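You operate a simulated robot arm through the tools that you are given. There is no shell and no other tool.

You run a simulated robot arm. Do the job below in one go: nothing can be reset, and whatever is moved stays where it is left.

JOB
Put things in order on the top of the brown bench. At the end: the green brick (carton, marked "FULL") stands where the dry blue box stood; the orange magnet stands where the brown holly stick stood; the dry blue box stands where the orange magnet stood; the brown holly stick is on the beige pine board; whatever was shut is shut again. Leave all else as you found it, and nothing knocked over. Set down upright: holly stick.

The check looks at the end state, three seconds after you hand in, the way a careful person would. Anything else that was tipped, shoved, dropped, spilled or broken makes it a failure.

ROBOT AND FRAMES
A 7-joint arm with a two-finger gripper, fixed in place. Base frame: the origin is at the foot of the arm, x ahead of it, y to its left, z up; the work surface is at about z = 0. Readings come in mm, degrees, newtons and seconds.
With the tool pointing down near the work surface it reaches from about 160 to 380 mm from the base axis. Its first joint turns from -72.0 to 72.0 degrees. Payload 0.6 kg.
Tool frame: the origin (TCP) lies between the finger pads and is the grasp point; the fingertips stand 22 mm ahead of it; z points along the fingers, y is the line along which they close. The gripper opens to 92 mm; its body begins 65 mm behind the TCP.
Orientation is that of the tool frame in the base frame, as [roll, pitch, yaw] about the fixed x, y, z axes, in that order (R = Rz(yaw) Ry(pitch) Rx(roll)). With the fingers straight down and closing along the base's y, the tool's x points along the base's -x, its y along +y and its z along -z.

CONTROLS
- The arm moves only by the tool apply_moves. Its argument "steps" is a list that holds one entry, the list of rows, each a list of 7 numbers: the shift along the tool's x, y, z in units of 50 mm (1.0 is 50 mm), then the turn, a rotation vector about the tool's x, y, z in units of 6 degrees (1.0 is 6 degrees), then the finger opening in cm, from 0 to 9.2. In form: [[[tx, ty, tz, wx, wy, wz, gripper], ...]]. A call has 1 to 20 rows; each row shifts and turns the commanded pose from where the row before left it, along the tool's axes as they then stand. A call with a number of a shift or a turn outside -1 to 1 is refused whole. A row lasts 0.2 s, in which the tool goes at most 50 mm and 8.6 degrees; a call with a longer step from one row to the next is refused whole, and so is a gripper value outside its range. A pose out of reach is approached as far as the arm can. The call stops where the force on the tool passes 40 N (or 10 N more than at its start, if that is more) or the arm is blocked; 0.2 s more then pass. The fingers move at their own pace (about 59.9 mm/s each) and stop on an object; they squeeze with about 20 N. The grip force told is the motor's: it shows also when the fingers shut on nothing. Time passes only in rows, and 0.2 s behind the last, so rows that do not move let the fingers close. It gives the time, the measured TCP pose, the force on the tool (base axes), the opening and the grip force at its end, in the units of the frame above (readings bear some noise), with the torque about the TCP (base axes, N m) and any sound that the robot's microphone picked up.
- Cameras (640 x 400 px; columns grow to the right, rows downward): "scene" is fixed at [49.5, -264.5, 407.1]; the picture's right is [0.84, -0.54, 0.00], its down [-0.29, -0.45, -0.84] and it looks along [0.45, 0.71, -0.54] (base axes); focal length 214 px, centre (320, 200). "wrist" rides on the gripper at [71, 19, -102] in the tool frame; the picture's right is [-0.26, 0.96, 0.00], its down [-0.75, -0.20, -0.62] and it looks along [-0.60, -0.16, 0.78] (tool axes); focal length 280 px, centre (320, 200). There is no depth. A picture from a camera that has moved, and an enlarged one, comes with that camera's place and axes in the base frame and with its lens.
- camera(camera): a new picture of that camera. No time passes.
- close_up(camera, box): a new picture of the part [left, top, right, bottom] of that camera's present view, enlarged. No time passes.
- close_job(): hands the job in; it is judged then, once.

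Places have to be worked out from the pictures, the camera data and where the tool is seen. Open the gripper and draw the arm clear of the work before you hand the job in, unless the task says otherwise.

The tools are called by a JSON object that holds its "name" and its "arguments". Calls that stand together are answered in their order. apply_moves: Moves the arm, as the interface text tells. Its arguments: {"type":"object","properties":{"steps":{"type":"array","items":{"type":"array","items":{"type":"array","items":{"type":"number"}}}}},"required":["steps"]} The other tools are called the same way: camera (camera) takes a picture; close_up (camera, box) takes an enlarged picture of a part of a camera's view; close_job () hands the job in.

At the start:

```text
time: 0.0
eef_pos: [202.5, 0.2, 313.2]
tool_rot: [180.0, 0.0, 179.9]
wrist_force: [1.2, 0.2, 0.0]
ft_torque: [-0.03, 0.01, 0.01]
grip_width: 92.5
finger_force: 0.1
```

scene: 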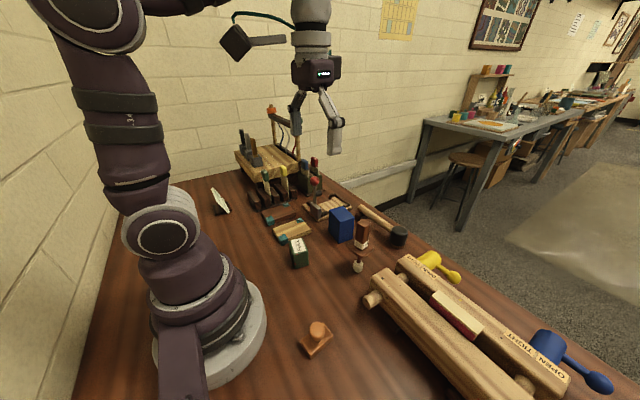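
wrist: 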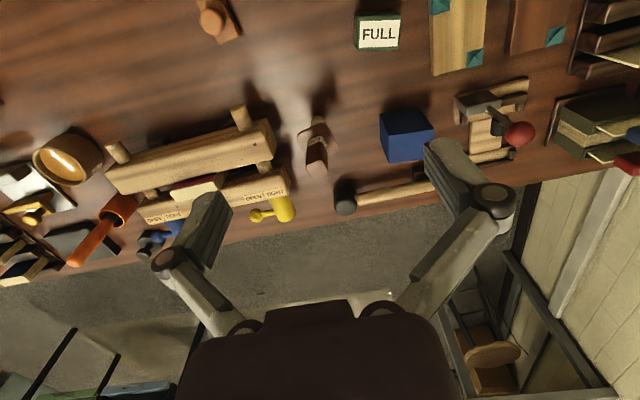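

I start by looking at the scene more closely to identify each object before moving anything.

{"name": "close_up", "arguments": {"camera": "scene", "box": [200, 130, 420, 280]}}

{"name": "close_up", "arguments": {"camera": "scene", "box": [280, 220, 620, 400]}}

{"name": "close_up", "arguments": {"camera": "wrist", "box": [0, 60, 320, 280]}}

{"name": "close_up", "arguments": {"camera": "wrist", "box": [290, 0, 640, 220]}}

```text
2.67 times, centred on (310, 205) of scene
camera zoom: at [49.5, -264.5, 407.1], right [0.84, -0.54, 0.0], down [-0.29, -0.45, -0.84], along [0.45, 0.71, -0.54], focal length 572 px, centre (347, 187)
```

zoom: 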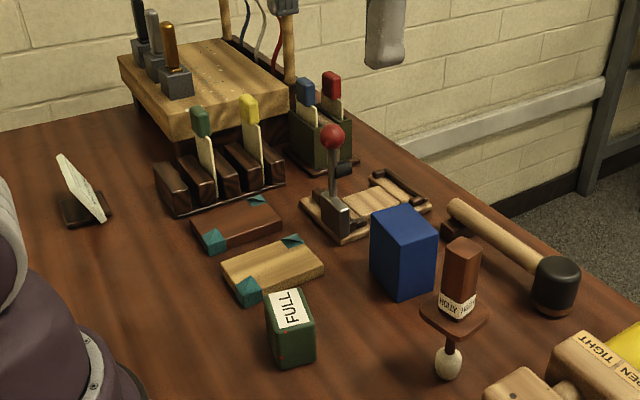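

```text
1.88 times, centred on (450, 310) of scene
camera zoom: at [49.5, -264.5, 407.1], right [0.84, -0.54, 0.0], down [-0.29, -0.45, -0.84], along [0.45, 0.71, -0.54], focal length 404 px, centre (75, -7)
```

zoom: 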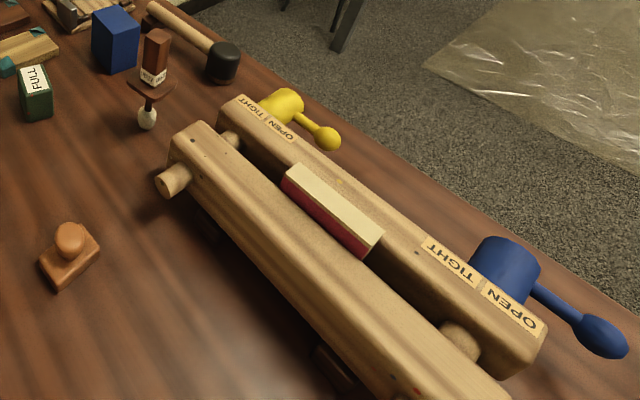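

```text
1.82 times, centred on (160, 170) of wrist
camera zoom: at [131.8, 19.0, 415.6], right [0.26, 0.96, 0.0], down [0.75, -0.2, 0.62], along [0.6, -0.16, -0.78], focal length 510 px, centre (611, 254)
```

zoom: 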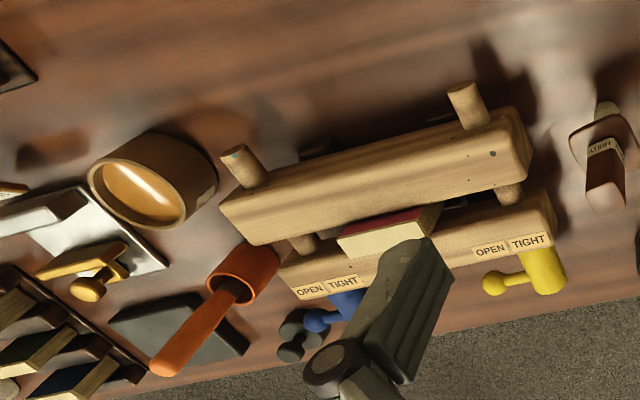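

```text
1.82 times, centred on (465, 110) of wrist
camera zoom: at [131.8, 19.0, 415.6], right [0.26, 0.96, 0.0], down [0.75, -0.2, 0.62], along [0.6, -0.16, -0.78], focal length 510 px, centre (56, 364)
```

zoom: 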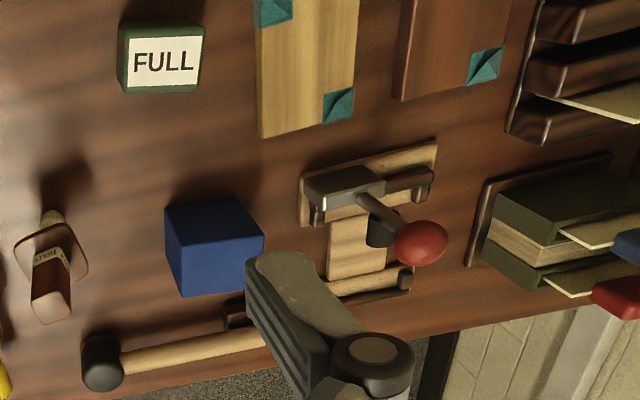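

The holly piece looks tall and odd (white bulb, plate, brown block), so I zoom in on it, the blue box, the clamp and the knob thing nearest the arm.

{"name": "close_up", "arguments": {"camera": "scene", "box": [320, 195, 420, 285]}}

{"name": "close_up", "arguments": {"camera": "scene", "box": [280, 300, 360, 370]}}

{"name": "close_up", "arguments": {"camera": "scene", "box": [225, 160, 345, 250]}}

{"name": "close_up", "arguments": {"camera": "wrist", "box": [0, 100, 160, 290]}}

{"name": "close_up", "arguments": {"camera": "wrist", "box": [270, 90, 370, 200]}}

{"name": "close_up", "arguments": {"camera": "wrist", "box": [160, 0, 260, 60]}}

```text
4.44 times, centred on (370, 240) of scene
camera zoom: at [49.5, -264.5, 407.1], right [0.84, -0.54, 0.0], down [-0.29, -0.45, -0.84], along [0.45, 0.71, -0.54], focal length 953 px, centre (98, 22)
```

zoom: 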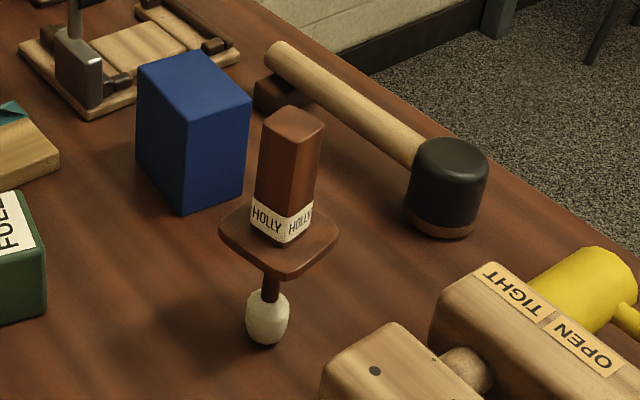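

```text
5.71 times, centred on (320, 335) of scene
camera zoom: at [49.5, -264.5, 407.1], right [0.84, -0.54, 0.0], down [-0.29, -0.45, -0.84], along [0.45, 0.71, -0.54], focal length 1226 px, centre (320, -571)
```

zoom: 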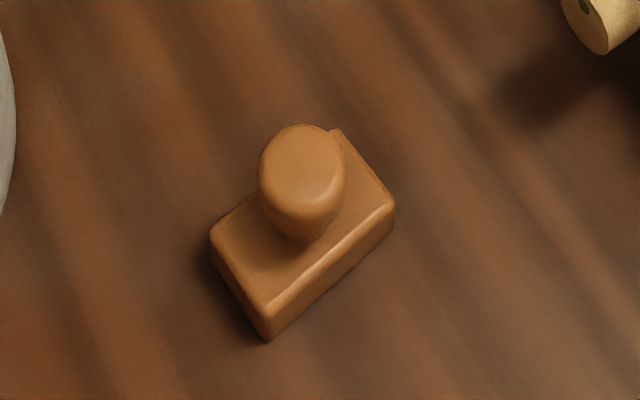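

```text
4.44 times, centred on (285, 205) of scene
camera zoom: at [49.5, -264.5, 407.1], right [0.84, -0.54, 0.0], down [-0.29, -0.45, -0.84], along [0.45, 0.71, -0.54], focal length 953 px, centre (476, 178)
```

zoom: 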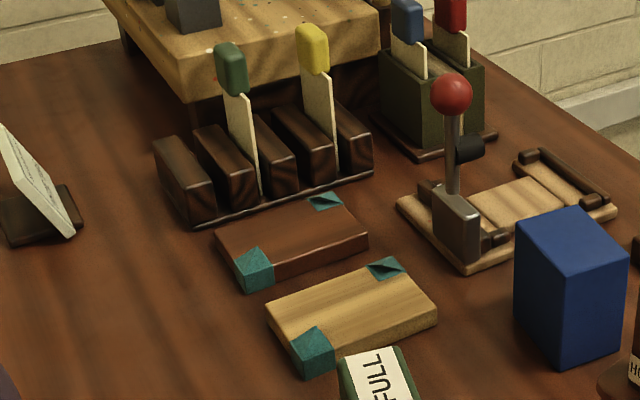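

```text
2.11 times, centred on (80, 195) of wrist
camera zoom: at [131.8, 19.0, 415.6], right [0.26, 0.96, 0.0], down [0.75, -0.2, 0.62], along [0.6, -0.16, -0.78], focal length 590 px, centre (825, 210)
```

zoom: 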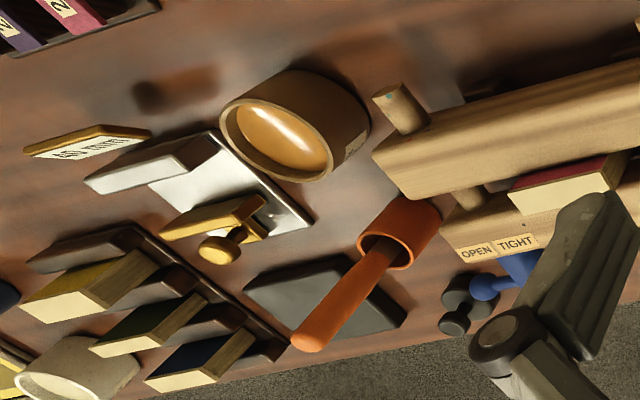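

```text
3.64 times, centred on (320, 145) of wrist
camera zoom: at [131.8, 19.0, 415.6], right [0.26, 0.96, 0.0], down [0.75, -0.2, 0.62], along [0.6, -0.16, -0.78], focal length 1020 px, centre (320, 400)
```

zoom: 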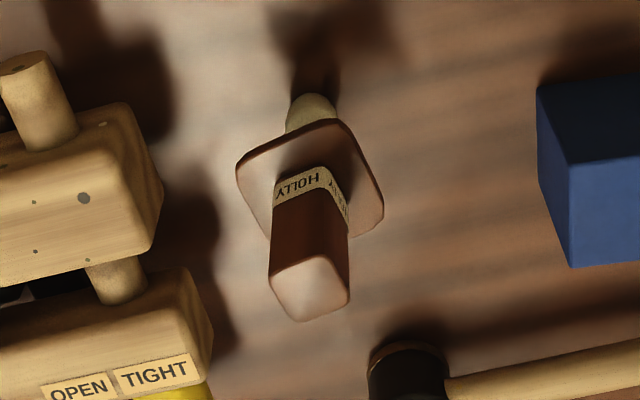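

```text
6.40 times, centred on (210, 30) of wrist
camera zoom: at [131.8, 19.0, 415.6], right [0.26, 0.96, 0.0], down [0.75, -0.2, 0.62], along [0.6, -0.16, -0.78], focal length 1794 px, centre (1024, 1288)
```

zoom: 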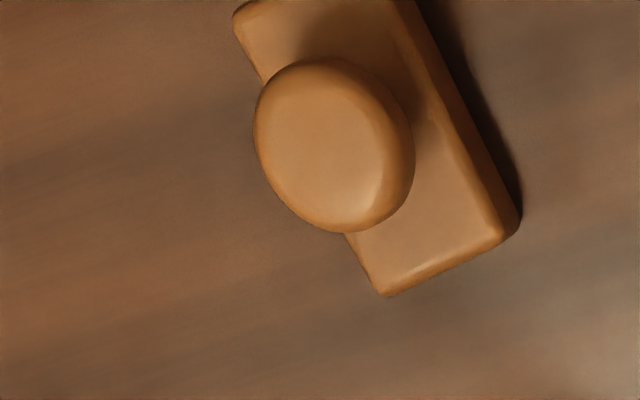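

The pieces are placed roughly as follows: holly stick at about (299,-35), around 140 mm tall. Orange knob magnet at (136,-110), blue box at (335,90), green carton at (196,69), pine board at (230,170). I lower the wrist camera a bit to get a nearer view.

{"name": "apply_moves", "arguments": {"steps": [[[0.1, 0, 0.7, 0, 0, 0, 9.2], [0.1, 0, 0.7, 0, 0, 0, 9.2], [0.1, 0, 0.7, 0, 0, 0, 9.2], [0, 0, 0, 0, 0, 0, 9.2]]]}}

{"name": "camera", "arguments": {"camera": "wrist"}}

{"name": "camera", "arguments": {"camera": "scene"}}

```text
time: 1.0
eef_pos: [187.3, -1.3, 208.8]
tool_rot: [-180.0, 0.1, 180.0]
wrist_force: [0.0, 0.5, -0.1]
ft_torque: [0.01, 0.0, -0.01]
grip_width: 91.8
finger_force: 0.1
```

```text
taken
camera wrist: at [115.8, 18.4, 311.5], right [0.26, 0.96, 0.0], down [0.75, -0.2, 0.63], along [0.6, -0.16, -0.78], focal length 280 px, centre (320, 200)
```

wrist: 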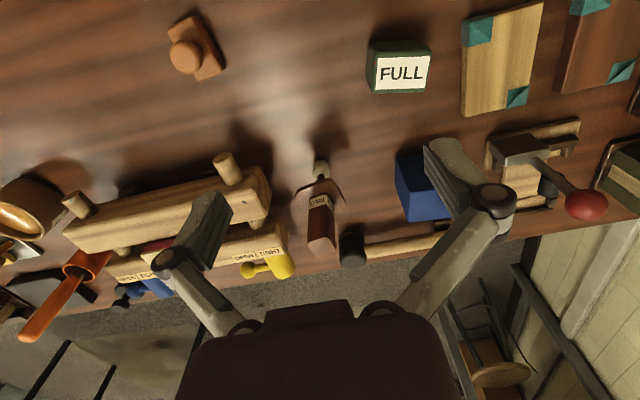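

```text
taken
```

scene: 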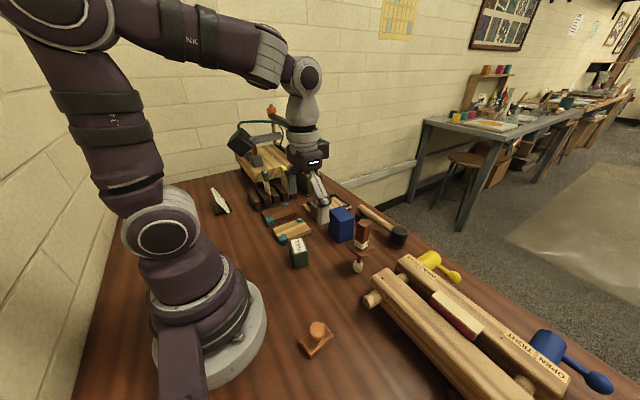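

The nearer view shows all objects; I zoom into each to fix its outline.

{"name": "close_up", "arguments": {"camera": "wrist", "box": [270, 140, 390, 280]}}

{"name": "close_up", "arguments": {"camera": "wrist", "box": [440, 0, 640, 125]}}

{"name": "close_up", "arguments": {"camera": "wrist", "box": [340, 20, 500, 240]}}

{"name": "close_up", "arguments": {"camera": "wrist", "box": [140, 0, 260, 90]}}

```text
2.86 times, centred on (330, 210) of wrist
camera zoom: at [115.8, 18.4, 311.5], right [0.26, 0.96, 0.0], down [0.75, -0.2, 0.63], along [0.6, -0.16, -0.78], focal length 801 px, centre (291, 171)
```

zoom: 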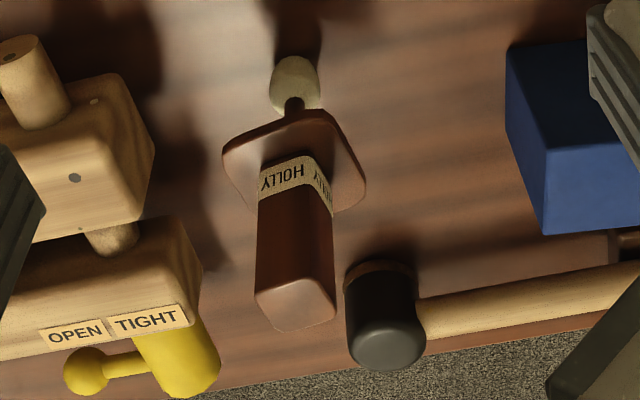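

```text
3.20 times, centred on (540, 62) of wrist
camera zoom: at [115.8, 18.4, 311.5], right [0.26, 0.96, 0.0], down [0.75, -0.2, 0.63], along [0.6, -0.16, -0.78], focal length 897 px, centre (-384, 640)
```

zoom: 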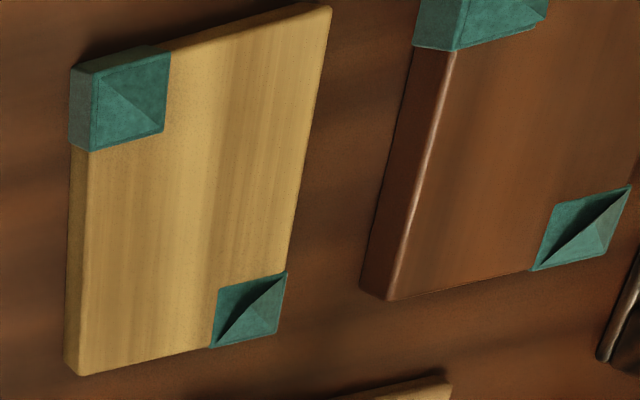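

```text
1.82 times, centred on (420, 130) of wrist
camera zoom: at [115.8, 18.4, 311.5], right [0.26, 0.96, 0.0], down [0.75, -0.2, 0.63], along [0.6, -0.16, -0.78], focal length 510 px, centre (138, 327)
```

zoom: 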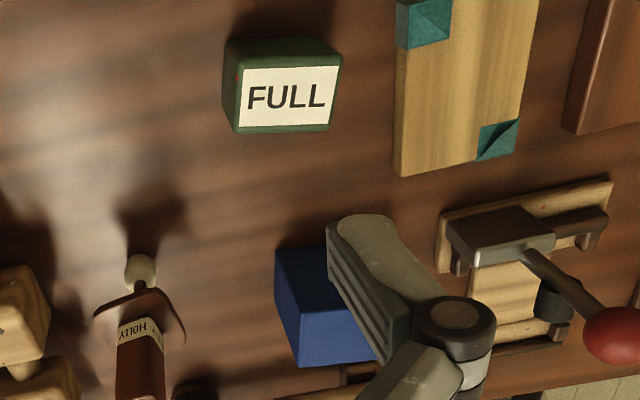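

```text
4.44 times, centred on (200, 45) of wrist
camera zoom: at [115.8, 18.4, 311.5], right [0.26, 0.96, 0.0], down [0.75, -0.2, 0.63], along [0.6, -0.16, -0.78], focal length 1246 px, centre (853, 889)
```

zoom: 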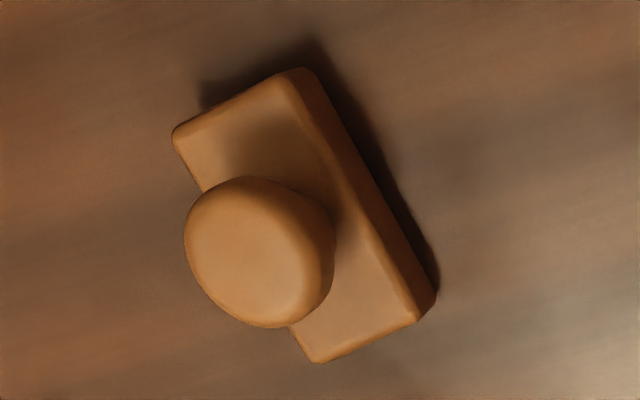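

I zoom the fixed scene camera on the carton, blue box, board and magnet so I can measure heights.

{"name": "close_up", "arguments": {"camera": "scene", "box": [268, 225, 332, 275]}}

{"name": "close_up", "arguments": {"camera": "scene", "box": [310, 195, 374, 250]}}

{"name": "close_up", "arguments": {"camera": "scene", "box": [330, 215, 394, 275]}}

{"name": "close_up", "arguments": {"camera": "scene", "box": [255, 195, 345, 250]}}

```text
8.00 times, centred on (300, 250) of scene
camera zoom: at [49.5, -264.5, 407.1], right [0.84, -0.54, 0.0], down [-0.29, -0.45, -0.84], along [0.45, 0.71, -0.54], focal length 1716 px, centre (480, -200)
```

zoom: 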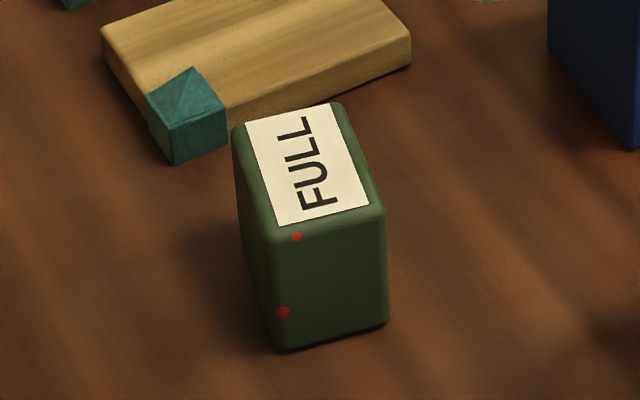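

```text
7.27 times, centred on (342, 222) of scene
camera zoom: at [49.5, -264.5, 407.1], right [0.84, -0.54, 0.0], down [-0.29, -0.45, -0.84], along [0.45, 0.71, -0.54], focal length 1560 px, centre (160, 36)
```

zoom: 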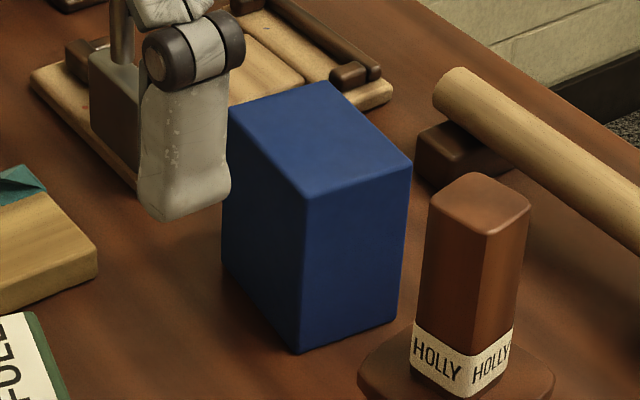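

```text
6.67 times, centred on (362, 245) of scene
camera zoom: at [49.5, -264.5, 407.1], right [0.84, -0.54, 0.0], down [-0.29, -0.45, -0.84], along [0.45, 0.71, -0.54], focal length 1430 px, centre (40, -100)
```

zoom: 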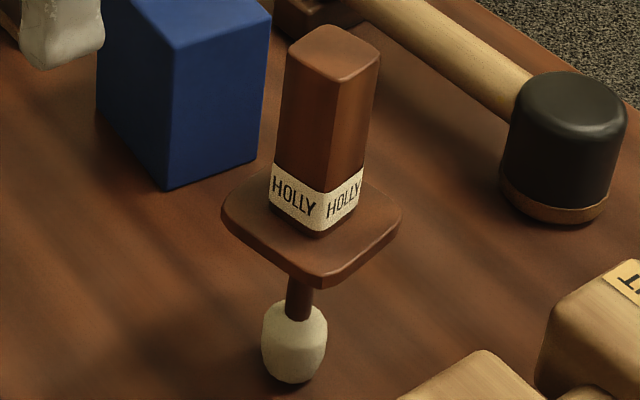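

```text
7.11 times, centred on (300, 222) of scene
camera zoom: at [49.5, -264.5, 407.1], right [0.84, -0.54, 0.0], down [-0.29, -0.45, -0.84], along [0.45, 0.71, -0.54], focal length 1525 px, centre (462, 40)
```

zoom: 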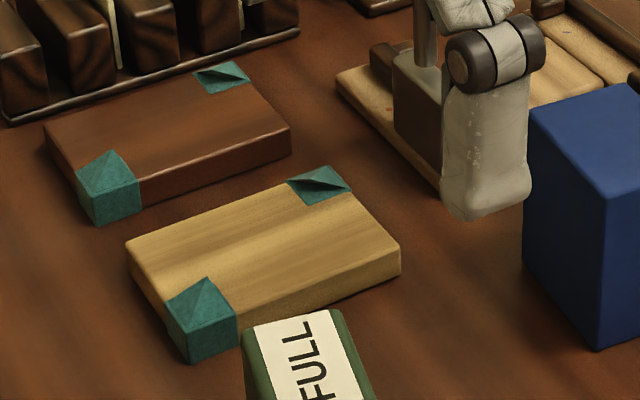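

Estimates so far are as follows.
- Holly stick: axis at about (302,-31), top at about z=138, plate at about z=78, faces turned about +8°.
- Carton: 30x46x49 mm at (200,70).
- Blue box: 43x57x72 mm at (344,87).

I move above the holly stick at a safe height, turn +8°, and check alignment with the wrist camera.

{"name": "apply_moves", "arguments": {"steps": [[[-0.5, -0.1, 0, 0, 0, 0, 9.2], [-0.6, -0.15, 0, 0, 0, 0, 9.2], [-0.6, -0.15, 0, 0, 0, 0, 9.2], [-0.594, -0.194, 0.176, 0, 0, 0, 9.2], [0, 0, 0, 0, 0, -0.667, 9.2], [0, 0, 0, 0, 0, -0.667, 9.2], [0, 0, 0, 0, 0, 0, 9.2]]]}}

{"name": "camera", "arguments": {"camera": "wrist"}}

{"name": "camera", "arguments": {"camera": "scene"}}

```text
time: 2.6
eef_pos: [302.4, -30.6, 199.6]
tool_rot: [180.0, 0.0, -172.0]
wrist_force: [0.2, 0.2, -0.1]
ft_torque: [-0.02, 0.01, -0.02]
grip_width: 92.2
finger_force: 0.0
```

```text
taken
camera wrist: at [229.4, -21.3, 301.0], right [0.12, 0.99, 0.0], down [0.77, -0.1, 0.62], along [0.62, -0.08, -0.78], focal length 280 px, centre (320, 200)
```

wrist: 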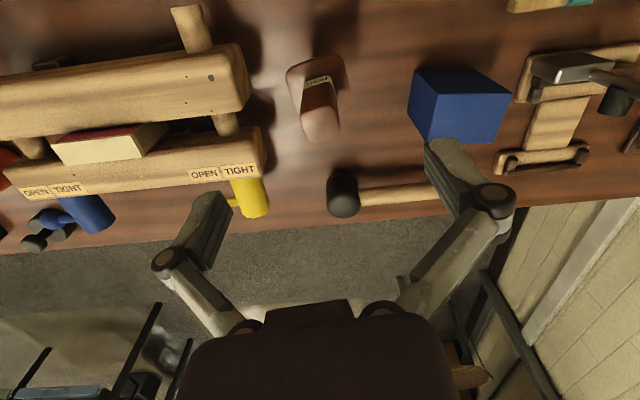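

```text
taken
```

scene: 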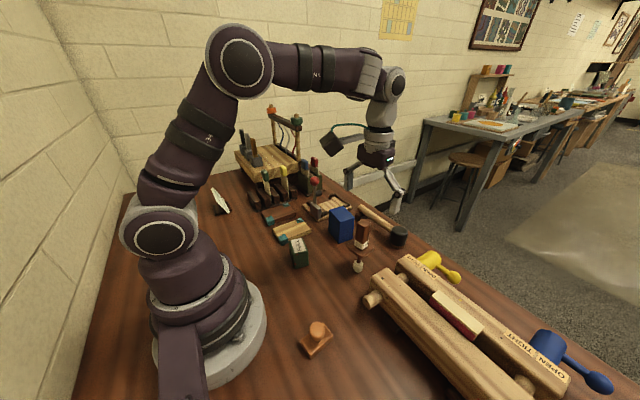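

{"name": "close_up", "arguments": {"camera": "wrist", "box": [260, 40, 388, 160]}}

{"name": "close_up", "arguments": {"camera": "wrist", "box": [0, 0, 300, 230]}}

```text
3.33 times, centred on (324, 100) of wrist
camera zoom: at [229.4, -21.3, 301.0], right [0.12, 0.99, 0.0], down [0.77, -0.1, 0.62], along [0.62, -0.08, -0.78], focal length 935 px, centre (307, 533)
```

zoom: 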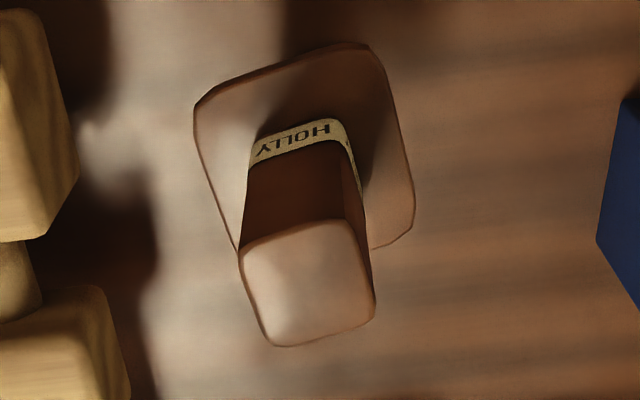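

```text
1.74 times, centred on (150, 115) of wrist
camera zoom: at [229.4, -21.3, 301.0], right [0.12, 0.99, 0.0], down [0.77, -0.1, 0.62], along [0.62, -0.08, -0.78], focal length 488 px, centre (616, 348)
```

zoom: 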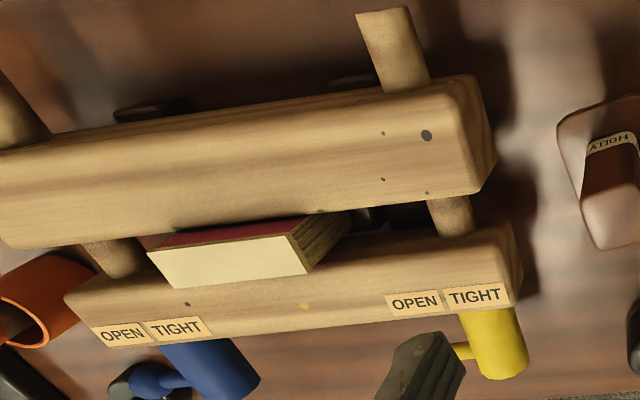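

The stick top sits dead centre laterally between the fingers. Its faces are turned about 4° more than the tool, so I correct that, narrow the opening and descend to z≈112, keeping the fingertips above the plate.

{"name": "apply_moves", "arguments": {"steps": [[[0, 0, 0, 0, 0, -0.667, 6], [0, 0, 0, 0, 0, 0, 6], [0, 0, 0.4, 0, 0, 0, 6], [0, 0, 0.4, 0, 0, 0, 6], [0, 0, 0.4, 0, 0, 0, 6], [0, 0, 0.3, 0, 0, 0, 6], [0, 0, 0, 0, 0, 0, 6]]]}}

{"name": "camera", "arguments": {"camera": "wrist"}}

{"name": "close_up", "arguments": {"camera": "scene", "box": [310, 160, 438, 280]}}

```text
time: 4.2
eef_pos: [302.9, -30.8, 123.4]
tool_rot: [180.0, 0.1, -168.0]
wrist_force: [-0.2, 0.4, -1.5]
ft_torque: [0.01, -0.04, 0.02]
grip_width: 59.6
finger_force: 0.0
```

```text
taken
camera wrist: at [228.7, -26.6, 225.6], right [0.06, 1.0, 0.0], down [0.78, -0.04, 0.63], along [0.62, -0.03, -0.78], focal length 280 px, centre (320, 200)
```

wrist: 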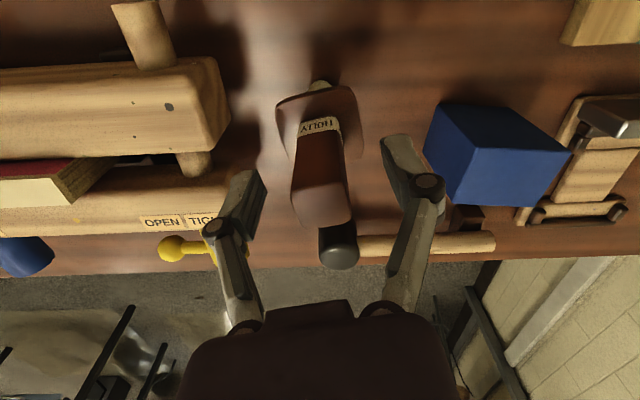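

```text
3.33 times, centred on (374, 220) of scene
camera zoom: at [49.5, -264.5, 407.1], right [0.84, -0.54, 0.0], down [-0.29, -0.45, -0.84], along [0.45, 0.71, -0.54], focal length 715 px, centre (140, 133)
```

zoom: 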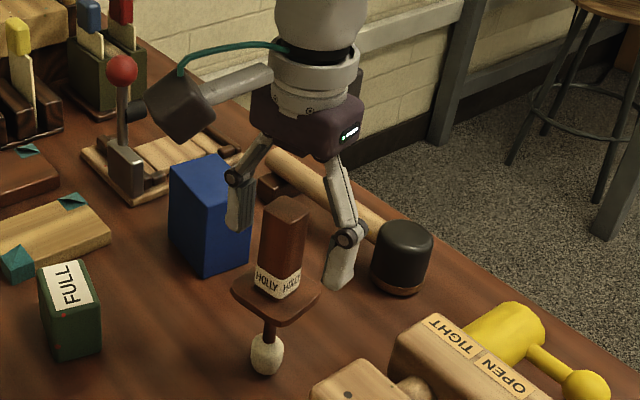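

The descent is clear of everything. I zoom the wrist view to check the block is centred between the pads before closing.

{"name": "close_up", "arguments": {"camera": "wrist", "box": [200, 80, 450, 240]}}

```text
2.50 times, centred on (325, 160) of wrist
camera zoom: at [228.7, -26.6, 225.6], right [0.06, 1.0, 0.0], down [0.78, -0.04, 0.63], along [0.62, -0.03, -0.78], focal length 701 px, centre (308, 300)
```

zoom: 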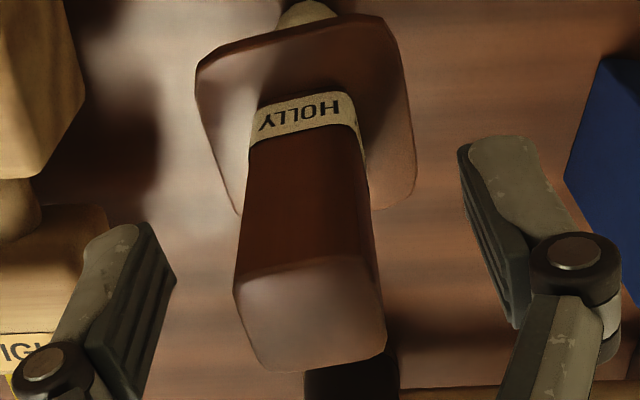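

The block is centred (top centre at about 206 px row, as predicted) and the faces look aligned. I go down 9 mm more and close on the block.

{"name": "apply_moves", "arguments": {"steps": [[[0, 0.01, 0.18, 0, 0, 0, 6], [0, 0, 0, 0, 0, 0, 4], [0, 0, 0, 0, 0, 0, 2.6], [0, 0, 0, 0, 0, 0, 1.0], [0, 0, 0, 0, 0, 0, 0.5], [0, 0, 0, 0, 0, 0, 0.5]]]}}

{"name": "camera", "arguments": {"camera": "wrist"}}

{"name": "close_up", "arguments": {"camera": "scene", "box": [310, 160, 438, 280]}}

```text
time: 5.6
eef_pos: [302.5, -29.5, 114.0]
tool_rot: [180.0, 0.0, -168.0]
wrist_force: [0.1, 0.3, 1.0]
ft_torque: [0.02, 0.05, -0.01]
grip_width: 21.1
finger_force: 20.0
```

```text
taken
camera wrist: at [229.0, -25.4, 216.4], right [0.06, 1.0, 0.0], down [0.78, -0.04, 0.63], along [0.62, -0.03, -0.78], focal length 280 px, centre (320, 200)
```

wrist: 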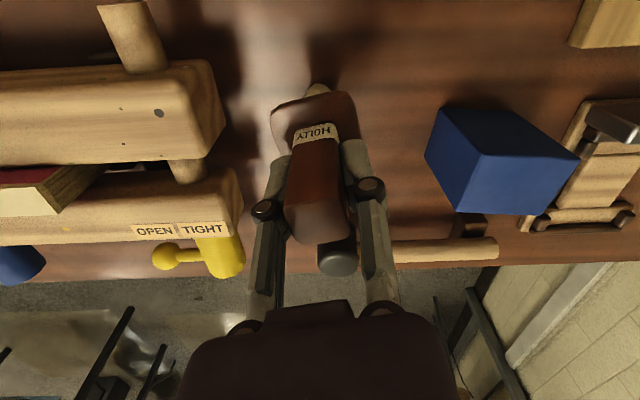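

```text
3.33 times, centred on (374, 220) of scene
camera zoom: at [49.5, -264.5, 407.1], right [0.84, -0.54, 0.0], down [-0.29, -0.45, -0.84], along [0.45, 0.71, -0.54], focal length 715 px, centre (140, 133)
```

zoom: 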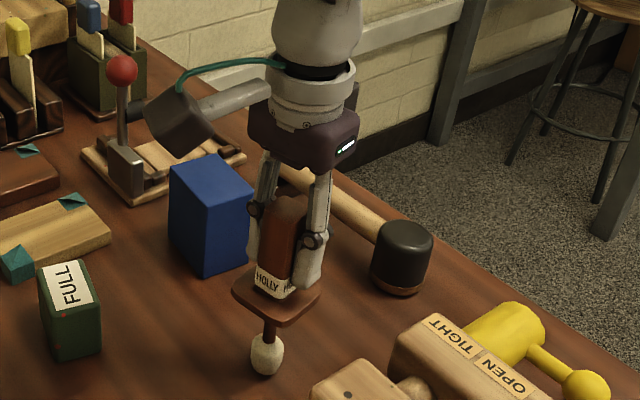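

The grip is good: 21 mm wide with 20 N. I lift straight up about 86 mm to clear everything, then carry the stick over the pine board, whose centre I estimate at (231,169) with its top at about z=14.5.

{"name": "apply_moves", "arguments": {"steps": [[[0, 0, -0.1, 0, 0, 0, 0.5], [0, 0, -0.3, 0, 0, 0, 0.5], [0, 0, -0.45, 0, 0, 0, 0.5], [0, 0, -0.45, 0, 0, 0, 0.5], [0, 0, -0.42, 0, 0, 0, 0.5], [0, 0, 0, 0, 0, 0, 0.5]]]}}

{"name": "camera", "arguments": {"camera": "scene"}}

```text
time: 7.0
eef_pos: [304.8, -31.8, 204.3]
tool_rot: [179.9, -0.1, -168.1]
wrist_force: [-0.9, -0.1, -0.7]
ft_torque: [-0.03, -0.01, 0.04]
grip_width: 21.4
finger_force: 19.7
```

```text
taken
```

scene: 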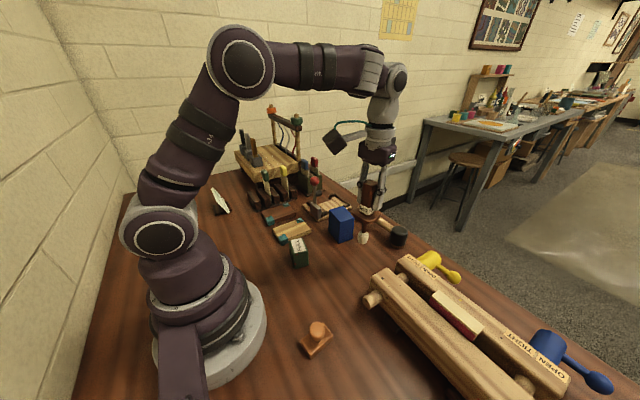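

The stick is held upright and clear. I carry it at this height over the board centre.

{"name": "apply_moves", "arguments": {"steps": [[[0.0359, 0.262, 0, 0, 0, 0, 0.5], [0.0718, 0.524, 0, 0, 0, 0, 0.5], [0.0718, 0.524, 0, 0, 0, 0, 0.5], [0.0718, 0.524, 0, 0, 0, 0, 0.5], [0.0718, 0.524, 0, 0, 0, 0, 0.5], [0.0718, 0.524, 0, 0, 0, 0, 0.5], [0.0718, 0.524, 0, 0, 0, 0, 0.5], [0.0718, 0.524, 0, 0, 0, 0, 0.5], [0.0359, 0.262, 0, 0, 0, 0, 0.5], [0, 0, 0, 0, 0, 0, 0.5], [0, 0, 0, 0, 0, 0, 0.5]]]}}

{"name": "camera", "arguments": {"camera": "scene"}}

{"name": "camera", "arguments": {"camera": "wrist"}}

```text
time: 9.4
eef_pos: [230.0, 169.0, 201.9]
tool_rot: [-180.0, 0.1, -168.1]
wrist_force: [-0.3, 0.1, 0.3]
ft_torque: [-0.01, -0.02, 0.04]
grip_width: 20.9
finger_force: 20.0
```

```text
taken
```

scene: 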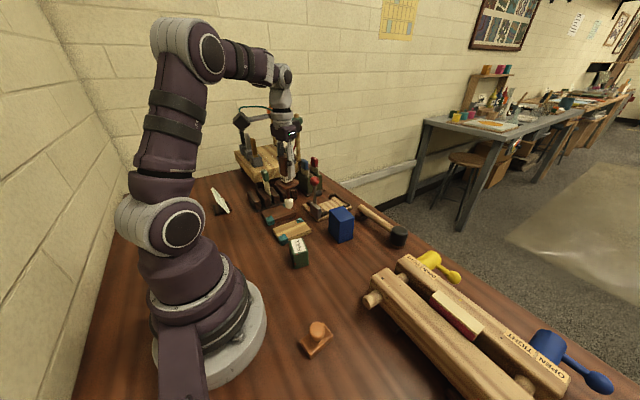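

```text
taken
camera wrist: at [156.6, 173.2, 304.3], right [0.06, 1.0, 0.0], down [0.78, -0.04, 0.63], along [0.62, -0.03, -0.78], focal length 280 px, centre (320, 200)
```

wrist: 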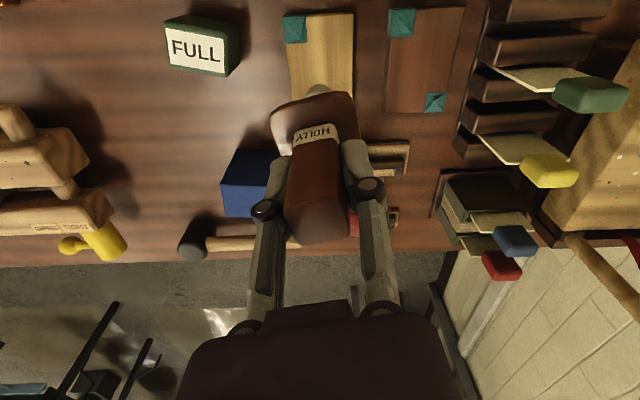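

The stick axis projects onto the middle of the board. I lower it to about 5 mm above the board and check from the scene camera.

{"name": "apply_moves", "arguments": {"steps": [[[0, 0, 0.2, 0, 0, 0, 0.5], [0, 0, 0.3, 0, 0, 0, 0.5], [0, 0, 0.3, 0, 0, 0, 0.5], [0, 0, 0.3, 0, 0, 0, 0.5], [0, 0, 0.22, 0, 0, 0, 0.5], [0, 0, 0, 0, 0, 0, 0.5], [0, 0, 0, 0, 0, 0, 0.5]]]}}

{"name": "close_up", "arguments": {"camera": "scene", "box": [240, 130, 368, 250]}}

{"name": "close_up", "arguments": {"camera": "wrist", "box": [220, 0, 420, 125]}}

```text
time: 11.0
eef_pos: [232.2, 169.2, 136.9]
tool_rot: [180.0, -0.1, -168.0]
wrist_force: [-0.3, -0.2, -0.4]
ft_torque: [-0.01, -0.01, -0.04]
grip_width: 21.2
finger_force: 20.3
```

```text
3.33 times, centred on (304, 190) of scene
camera zoom: at [49.5, -264.5, 407.1], right [0.84, -0.54, 0.0], down [-0.29, -0.45, -0.84], along [0.45, 0.71, -0.54], focal length 715 px, centre (373, 233)
```

zoom: 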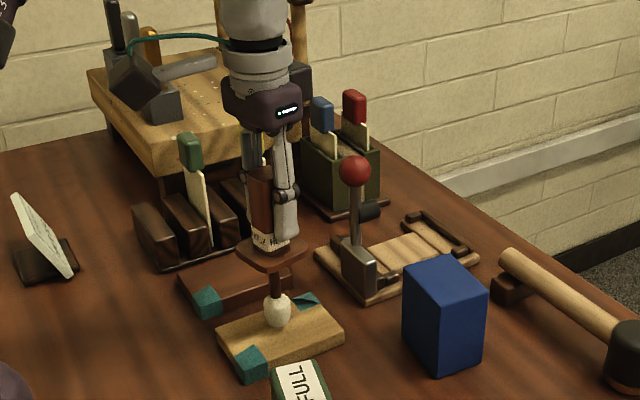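

```text
3.20 times, centred on (320, 62) of wrist
camera zoom: at [158.1, 173.8, 238.4], right [0.06, 1.0, 0.0], down [0.78, -0.04, 0.62], along [0.62, -0.03, -0.78], focal length 897 px, centre (320, 640)
```

zoom: 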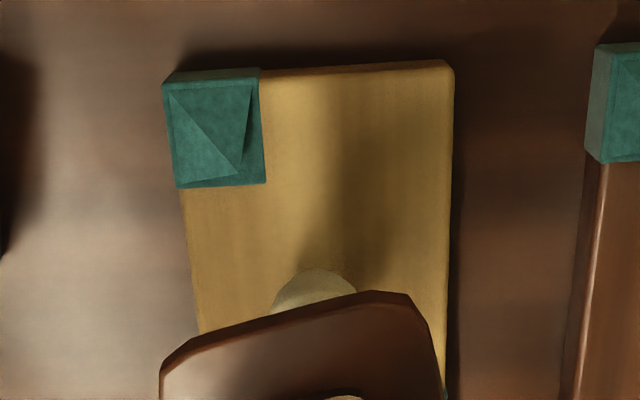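

The bulb is just above the middle of the board. I creep down in 1 mm rows and watch the force.

{"name": "apply_moves", "arguments": {"steps": [[[0, 0, 0.03, 0, 0, 0, 0.5], [0, 0, 0.03, 0, 0, 0, 0.5], [0, 0, 0.02, 0, 0, 0, 0.5], [0, 0, 0, 0, 0, 0, 0.5], [0, 0, 0, 0, 0, 0, 0.5]]]}}

{"name": "close_up", "arguments": {"camera": "scene", "box": [268, 190, 332, 250]}}

```text
time: 12.2
eef_pos: [230.8, 169.1, 133.0]
tool_rot: [179.9, 0.0, -168.0]
wrist_force: [0.9, 0.0, -0.5]
ft_torque: [-0.02, 0.01, 0.01]
grip_width: 21.0
finger_force: 19.8
```

```text
6.67 times, centred on (300, 220) of scene
camera zoom: at [49.5, -264.5, 407.1], right [0.84, -0.54, 0.0], down [-0.29, -0.45, -0.84], along [0.45, 0.71, -0.54], focal length 1430 px, centre (453, 67)
```

zoom: 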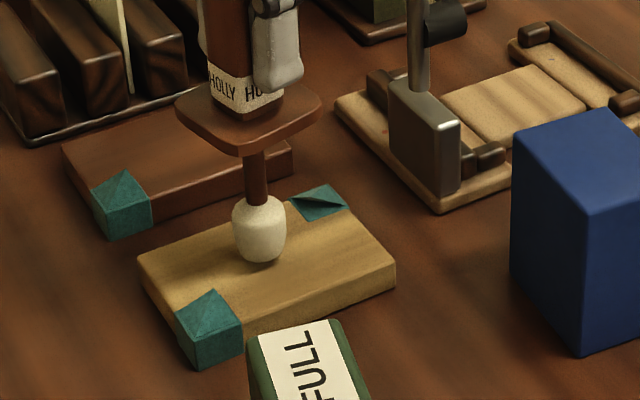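

No contact yet, so I go on in 1 mm steps.

{"name": "apply_moves", "arguments": {"steps": [[[0, 0, 0.02, 0, 0, 0, 0.5], [0, 0, 0, 0, 0, 0, 0.5]]]}}

{"name": "apply_moves", "arguments": {"steps": [[[0, 0, 0.02, 0, 0, 0, 0.5], [0, 0, 0, 0, 0, 0, 0.5]]]}}

{"name": "close_up", "arguments": {"camera": "scene", "box": [268, 190, 332, 250]}}

```text
time: 12.8
eef_pos: [230.8, 168.6, 131.3]
tool_rot: [180.0, 0.0, -168.0]
wrist_force: [0.0, 0.1, -0.5]
ft_torque: [-0.01, -0.01, 0.0]
grip_width: 20.9
finger_force: 19.9
```

```text
time: 13.4
eef_pos: [230.2, 170.1, 130.2]
tool_rot: [-180.0, -0.1, -168.0]
wrist_force: [-0.5, -0.8, 2.5]
ft_torque: [-0.02, 0.13, -0.03]
grip_width: 21.0
finger_force: 20.3
```

```text
6.67 times, centred on (300, 220) of scene
camera zoom: at [49.5, -264.5, 407.1], right [0.84, -0.54, 0.0], down [-0.29, -0.45, -0.84], along [0.45, 0.71, -0.54], focal length 1430 px, centre (453, 67)
```

zoom: 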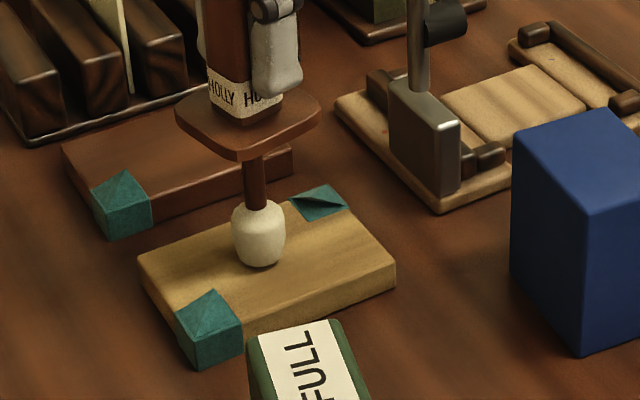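

Contact shows (2.5 N upward), so the stick is standing on the board. I open gently, in small steps, and watch that it stays upright.

{"name": "apply_moves", "arguments": {"steps": [[[0, 0, 0.006, 0, 0, 0, 0.5], [0, 0, 0, 0, 0, 0, 1.8], [0, 0, 0, 0, 0, 0, 2.1], [0, 0, 0, 0, 0, 0, 2.4], [0, 0, 0, 0, 0, 0, 2.8], [0, 0, 0, 0, 0, 0, 3.2]]]}}

{"name": "close_up", "arguments": {"camera": "scene", "box": [240, 130, 368, 250]}}

{"name": "camera", "arguments": {"camera": "wrist"}}

```text
time: 14.8
eef_pos: [230.0, 170.0, 128.9]
tool_rot: [-180.0, -0.1, -168.0]
wrist_force: [0.6, 0.0, 0.2]
ft_torque: [-0.02, 0.0, 0.02]
grip_width: 32.2
finger_force: 0.1
```

```text
3.33 times, centred on (304, 190) of scene
camera zoom: at [49.5, -264.5, 407.1], right [0.84, -0.54, 0.0], down [-0.29, -0.45, -0.84], along [0.45, 0.71, -0.54], focal length 715 px, centre (373, 233)
```

zoom: 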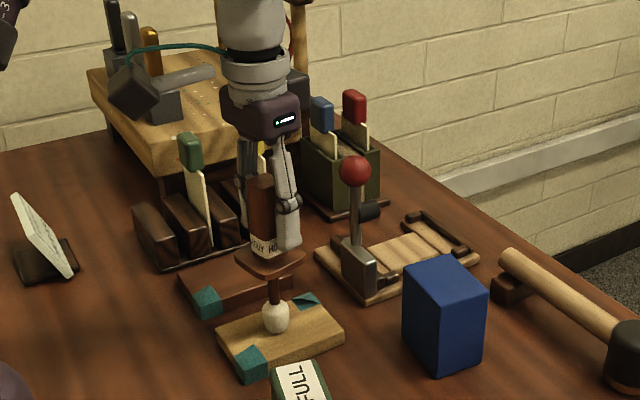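

```text
taken
camera wrist: at [156.2, 174.2, 232.0], right [0.06, 1.0, 0.0], down [0.78, -0.04, 0.63], along [0.62, -0.03, -0.78], focal length 280 px, centre (320, 200)
```

wrist: 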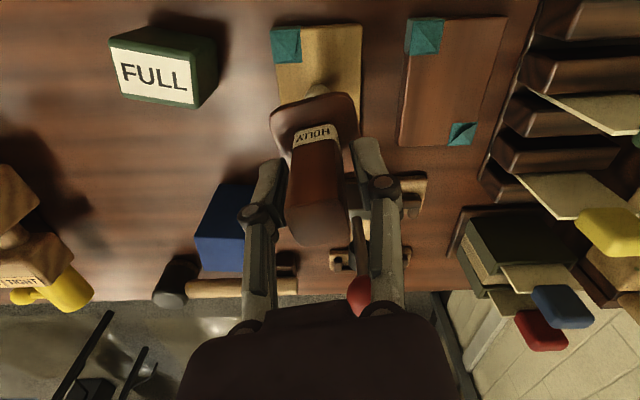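

The stick stands on its own. I open a bit more and withdraw straight up.

{"name": "apply_moves", "arguments": {"steps": [[[0, 0, 0, 0, 0, 0, 4.5], [0, 0, 0, 0, 0, 0, 6], [0, 0, 0, 0, 0, 0, 6], [0, 0, -0.2, 0, 0, 0, 6], [0, 0, -0.4, 0, 0, 0, 6], [0, 0, -0.6, 0, 0, 0, 6], [0, 0, -0.6, 0, 0, 0, 6], [0, 0, -0.2, 0, 0, 0, 6], [0, 0, 0, 0, 0, 0, 6]]]}}

{"name": "camera", "arguments": {"camera": "scene"}}

{"name": "close_up", "arguments": {"camera": "scene", "box": [240, 130, 368, 250]}}

```text
time: 16.8
eef_pos: [231.3, 168.1, 228.5]
tool_rot: [-180.0, -0.1, -168.0]
wrist_force: [0.2, 0.9, 0.2]
ft_torque: [0.01, 0.02, 0.03]
grip_width: 59.9
finger_force: 0.1
```

```text
taken
```

scene: 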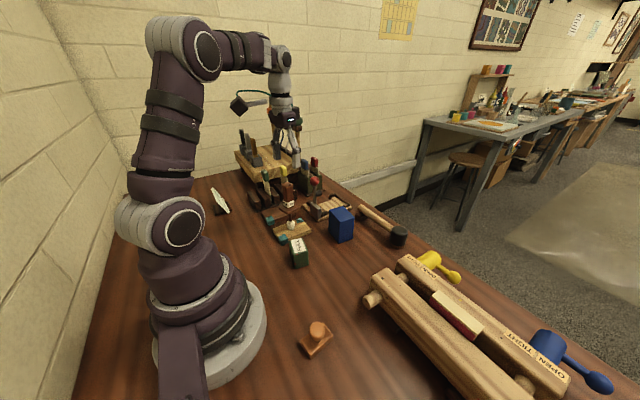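

```text
3.33 times, centred on (304, 190) of scene
camera zoom: at [49.5, -264.5, 407.1], right [0.84, -0.54, 0.0], down [-0.29, -0.45, -0.84], along [0.45, 0.71, -0.54], focal length 715 px, centre (373, 233)
```

zoom: 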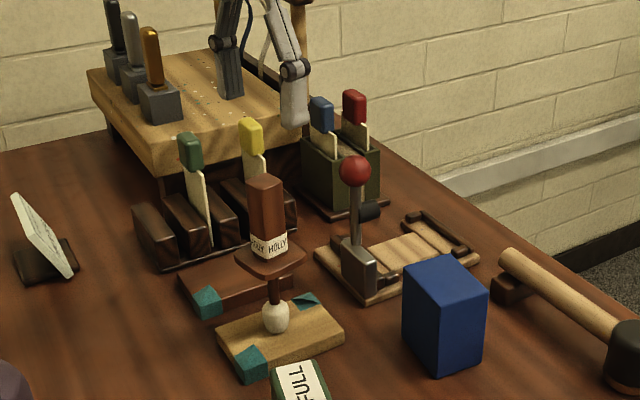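

The holly stick stands upright on the beige board. Next is the magnet near (139,-110): I swing across at height, turning to yaw 184°, and look down on it.

{"name": "apply_moves", "arguments": {"steps": [[[0, 0, 0, 0, 0, 0.667, 6], [0, 0, 0, 0, 0, 0.667, 6], [0.0487, -0.696, 0, 0, 0, 0, 6], [0.0487, -0.696, 0, 0, 0, 0, 6], [0.0487, -0.696, 0, 0, 0, 0, 6], [0.0487, -0.696, 0, 0, 0, 0, 6], [0.0487, -0.696, 0, 0, 0, 0, 6], [0.0487, -0.696, 0, 0, 0, 0, 6], [0.0487, -0.696, 0, 0, 0, 0, 6], [0.0487, -0.696, 0, 0, 0, 0, 6], [0.612, 0.043, 0, 0, 0, 0, 6], [0.612, 0.043, 0, 0, 0, 0, 6], [0.612, 0.043, 0, 0, 0, 0, 6], [0, 0, 0.58, 0, 0, 0, 6], [0, 0, 0, 0, 0, 0, 6], [0, 0, 0, 0, 0, 0, 6]]]}}

{"name": "camera", "arguments": {"camera": "wrist"}}

{"name": "camera", "arguments": {"camera": "scene"}}

```text
time: 20.2
eef_pos: [140.4, -110.4, 197.7]
tool_rot: [180.0, 0.0, -176.0]
wrist_force: [-0.2, -0.3, -0.4]
ft_torque: [0.03, 0.01, 0.0]
grip_width: 59.9
finger_force: 0.1
```

```text
taken
camera wrist: at [68.0, -96.1, 300.6], right [0.19, 0.98, 0.0], down [0.77, -0.15, 0.63], along [0.61, -0.12, -0.78], focal length 280 px, centre (320, 200)
```

wrist: 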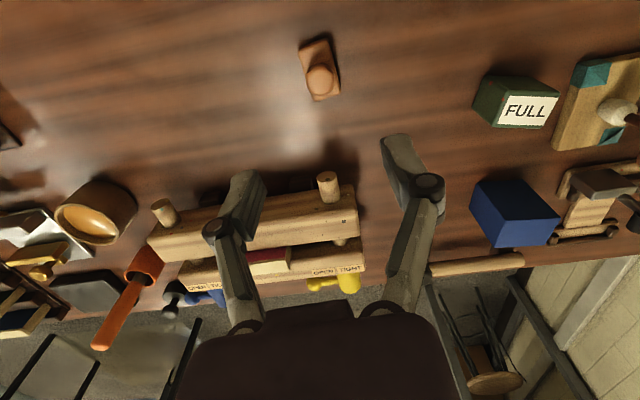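

```text
taken
```

scene: 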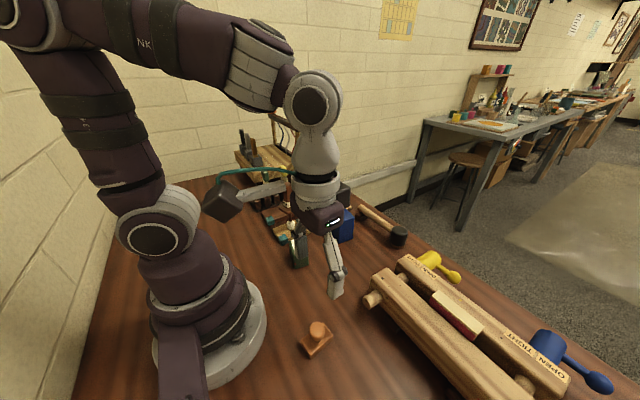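

{"name": "close_up", "arguments": {"camera": "wrist", "box": [272, 25, 368, 115]}}

{"name": "close_up", "arguments": {"camera": "scene", "box": [280, 300, 360, 370]}}

```text
4.44 times, centred on (320, 70) of wrist
camera zoom: at [68.0, -96.1, 300.6], right [0.19, 0.98, 0.0], down [0.77, -0.15, 0.63], along [0.61, -0.12, -0.78], focal length 1246 px, centre (320, 778)
```

zoom: 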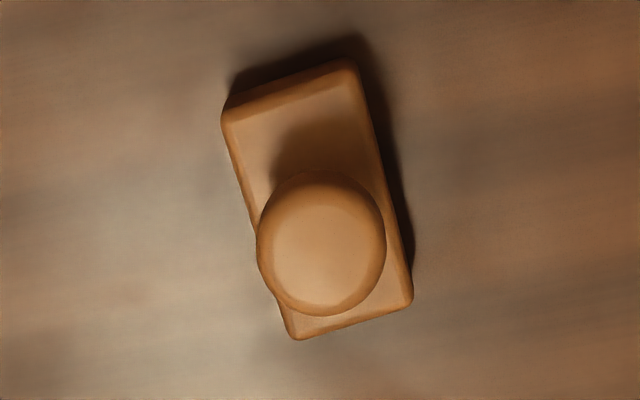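

```text
5.71 times, centred on (320, 335) of scene
camera zoom: at [49.5, -264.5, 407.1], right [0.84, -0.54, 0.0], down [-0.29, -0.45, -0.84], along [0.45, 0.71, -0.54], focal length 1226 px, centre (320, -571)
```

zoom: 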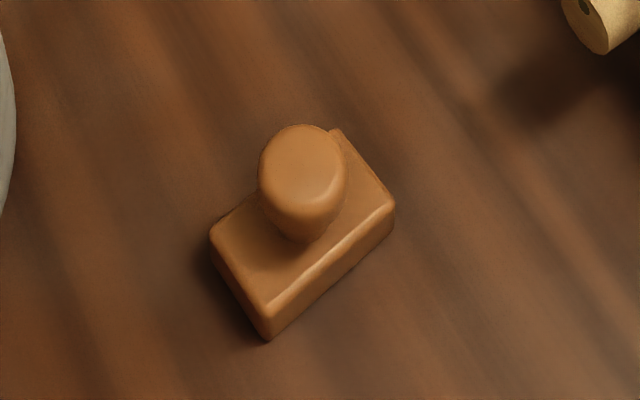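

The magnet is laterally centred under the tool and turned about 1.5° further; its base is about 28x48 mm with a knob of about 26 mm. I descend to z≈100 and re-check.

{"name": "apply_moves", "arguments": {"steps": [[[0, 0, 0.5, 0, 0, -0.25, 6], [0, 0, 0.5, 0, 0, 0, 6], [0, 0, 0.5, 0, 0, 0, 6], [0, 0, 0.5, 0, 0, 0, 6], [0, 0, 0, 0, 0, 0, 6]]]}}

{"name": "close_up", "arguments": {"camera": "wrist", "box": [200, 40, 440, 240]}}

{"name": "camera", "arguments": {"camera": "scene"}}

```text
time: 21.4
eef_pos: [140.3, -111.0, 101.1]
tool_rot: [-179.9, 0.0, -174.6]
wrist_force: [0.1, 0.4, -0.9]
ft_torque: [0.0, -0.02, 0.01]
grip_width: 60.0
finger_force: 0.0
```

```text
2.00 times, centred on (320, 140) of wrist
camera zoom: at [67.7, -99.0, 204.0], right [0.17, 0.99, 0.0], down [0.77, -0.13, 0.63], along [0.62, -0.1, -0.78], focal length 561 px, centre (320, 320)
```

zoom: 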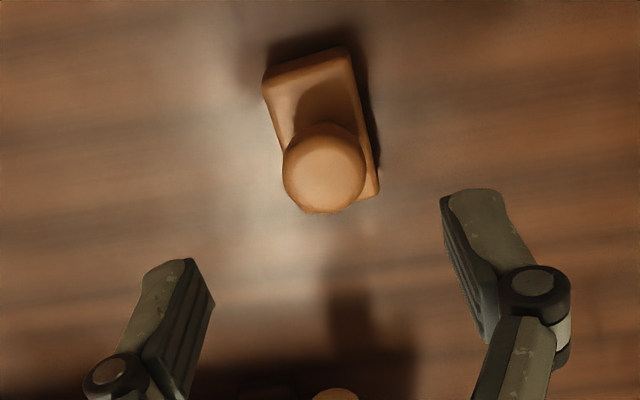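

```text
taken
```

scene: 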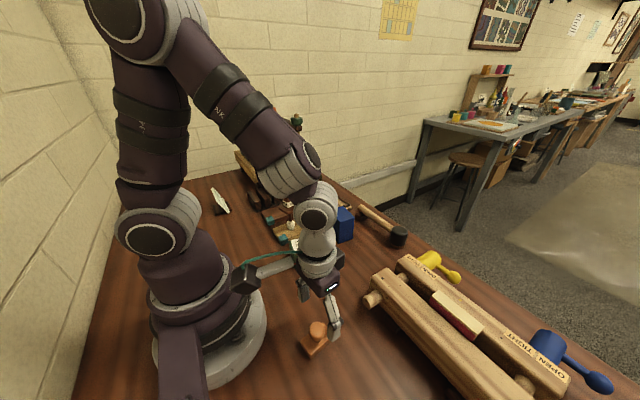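

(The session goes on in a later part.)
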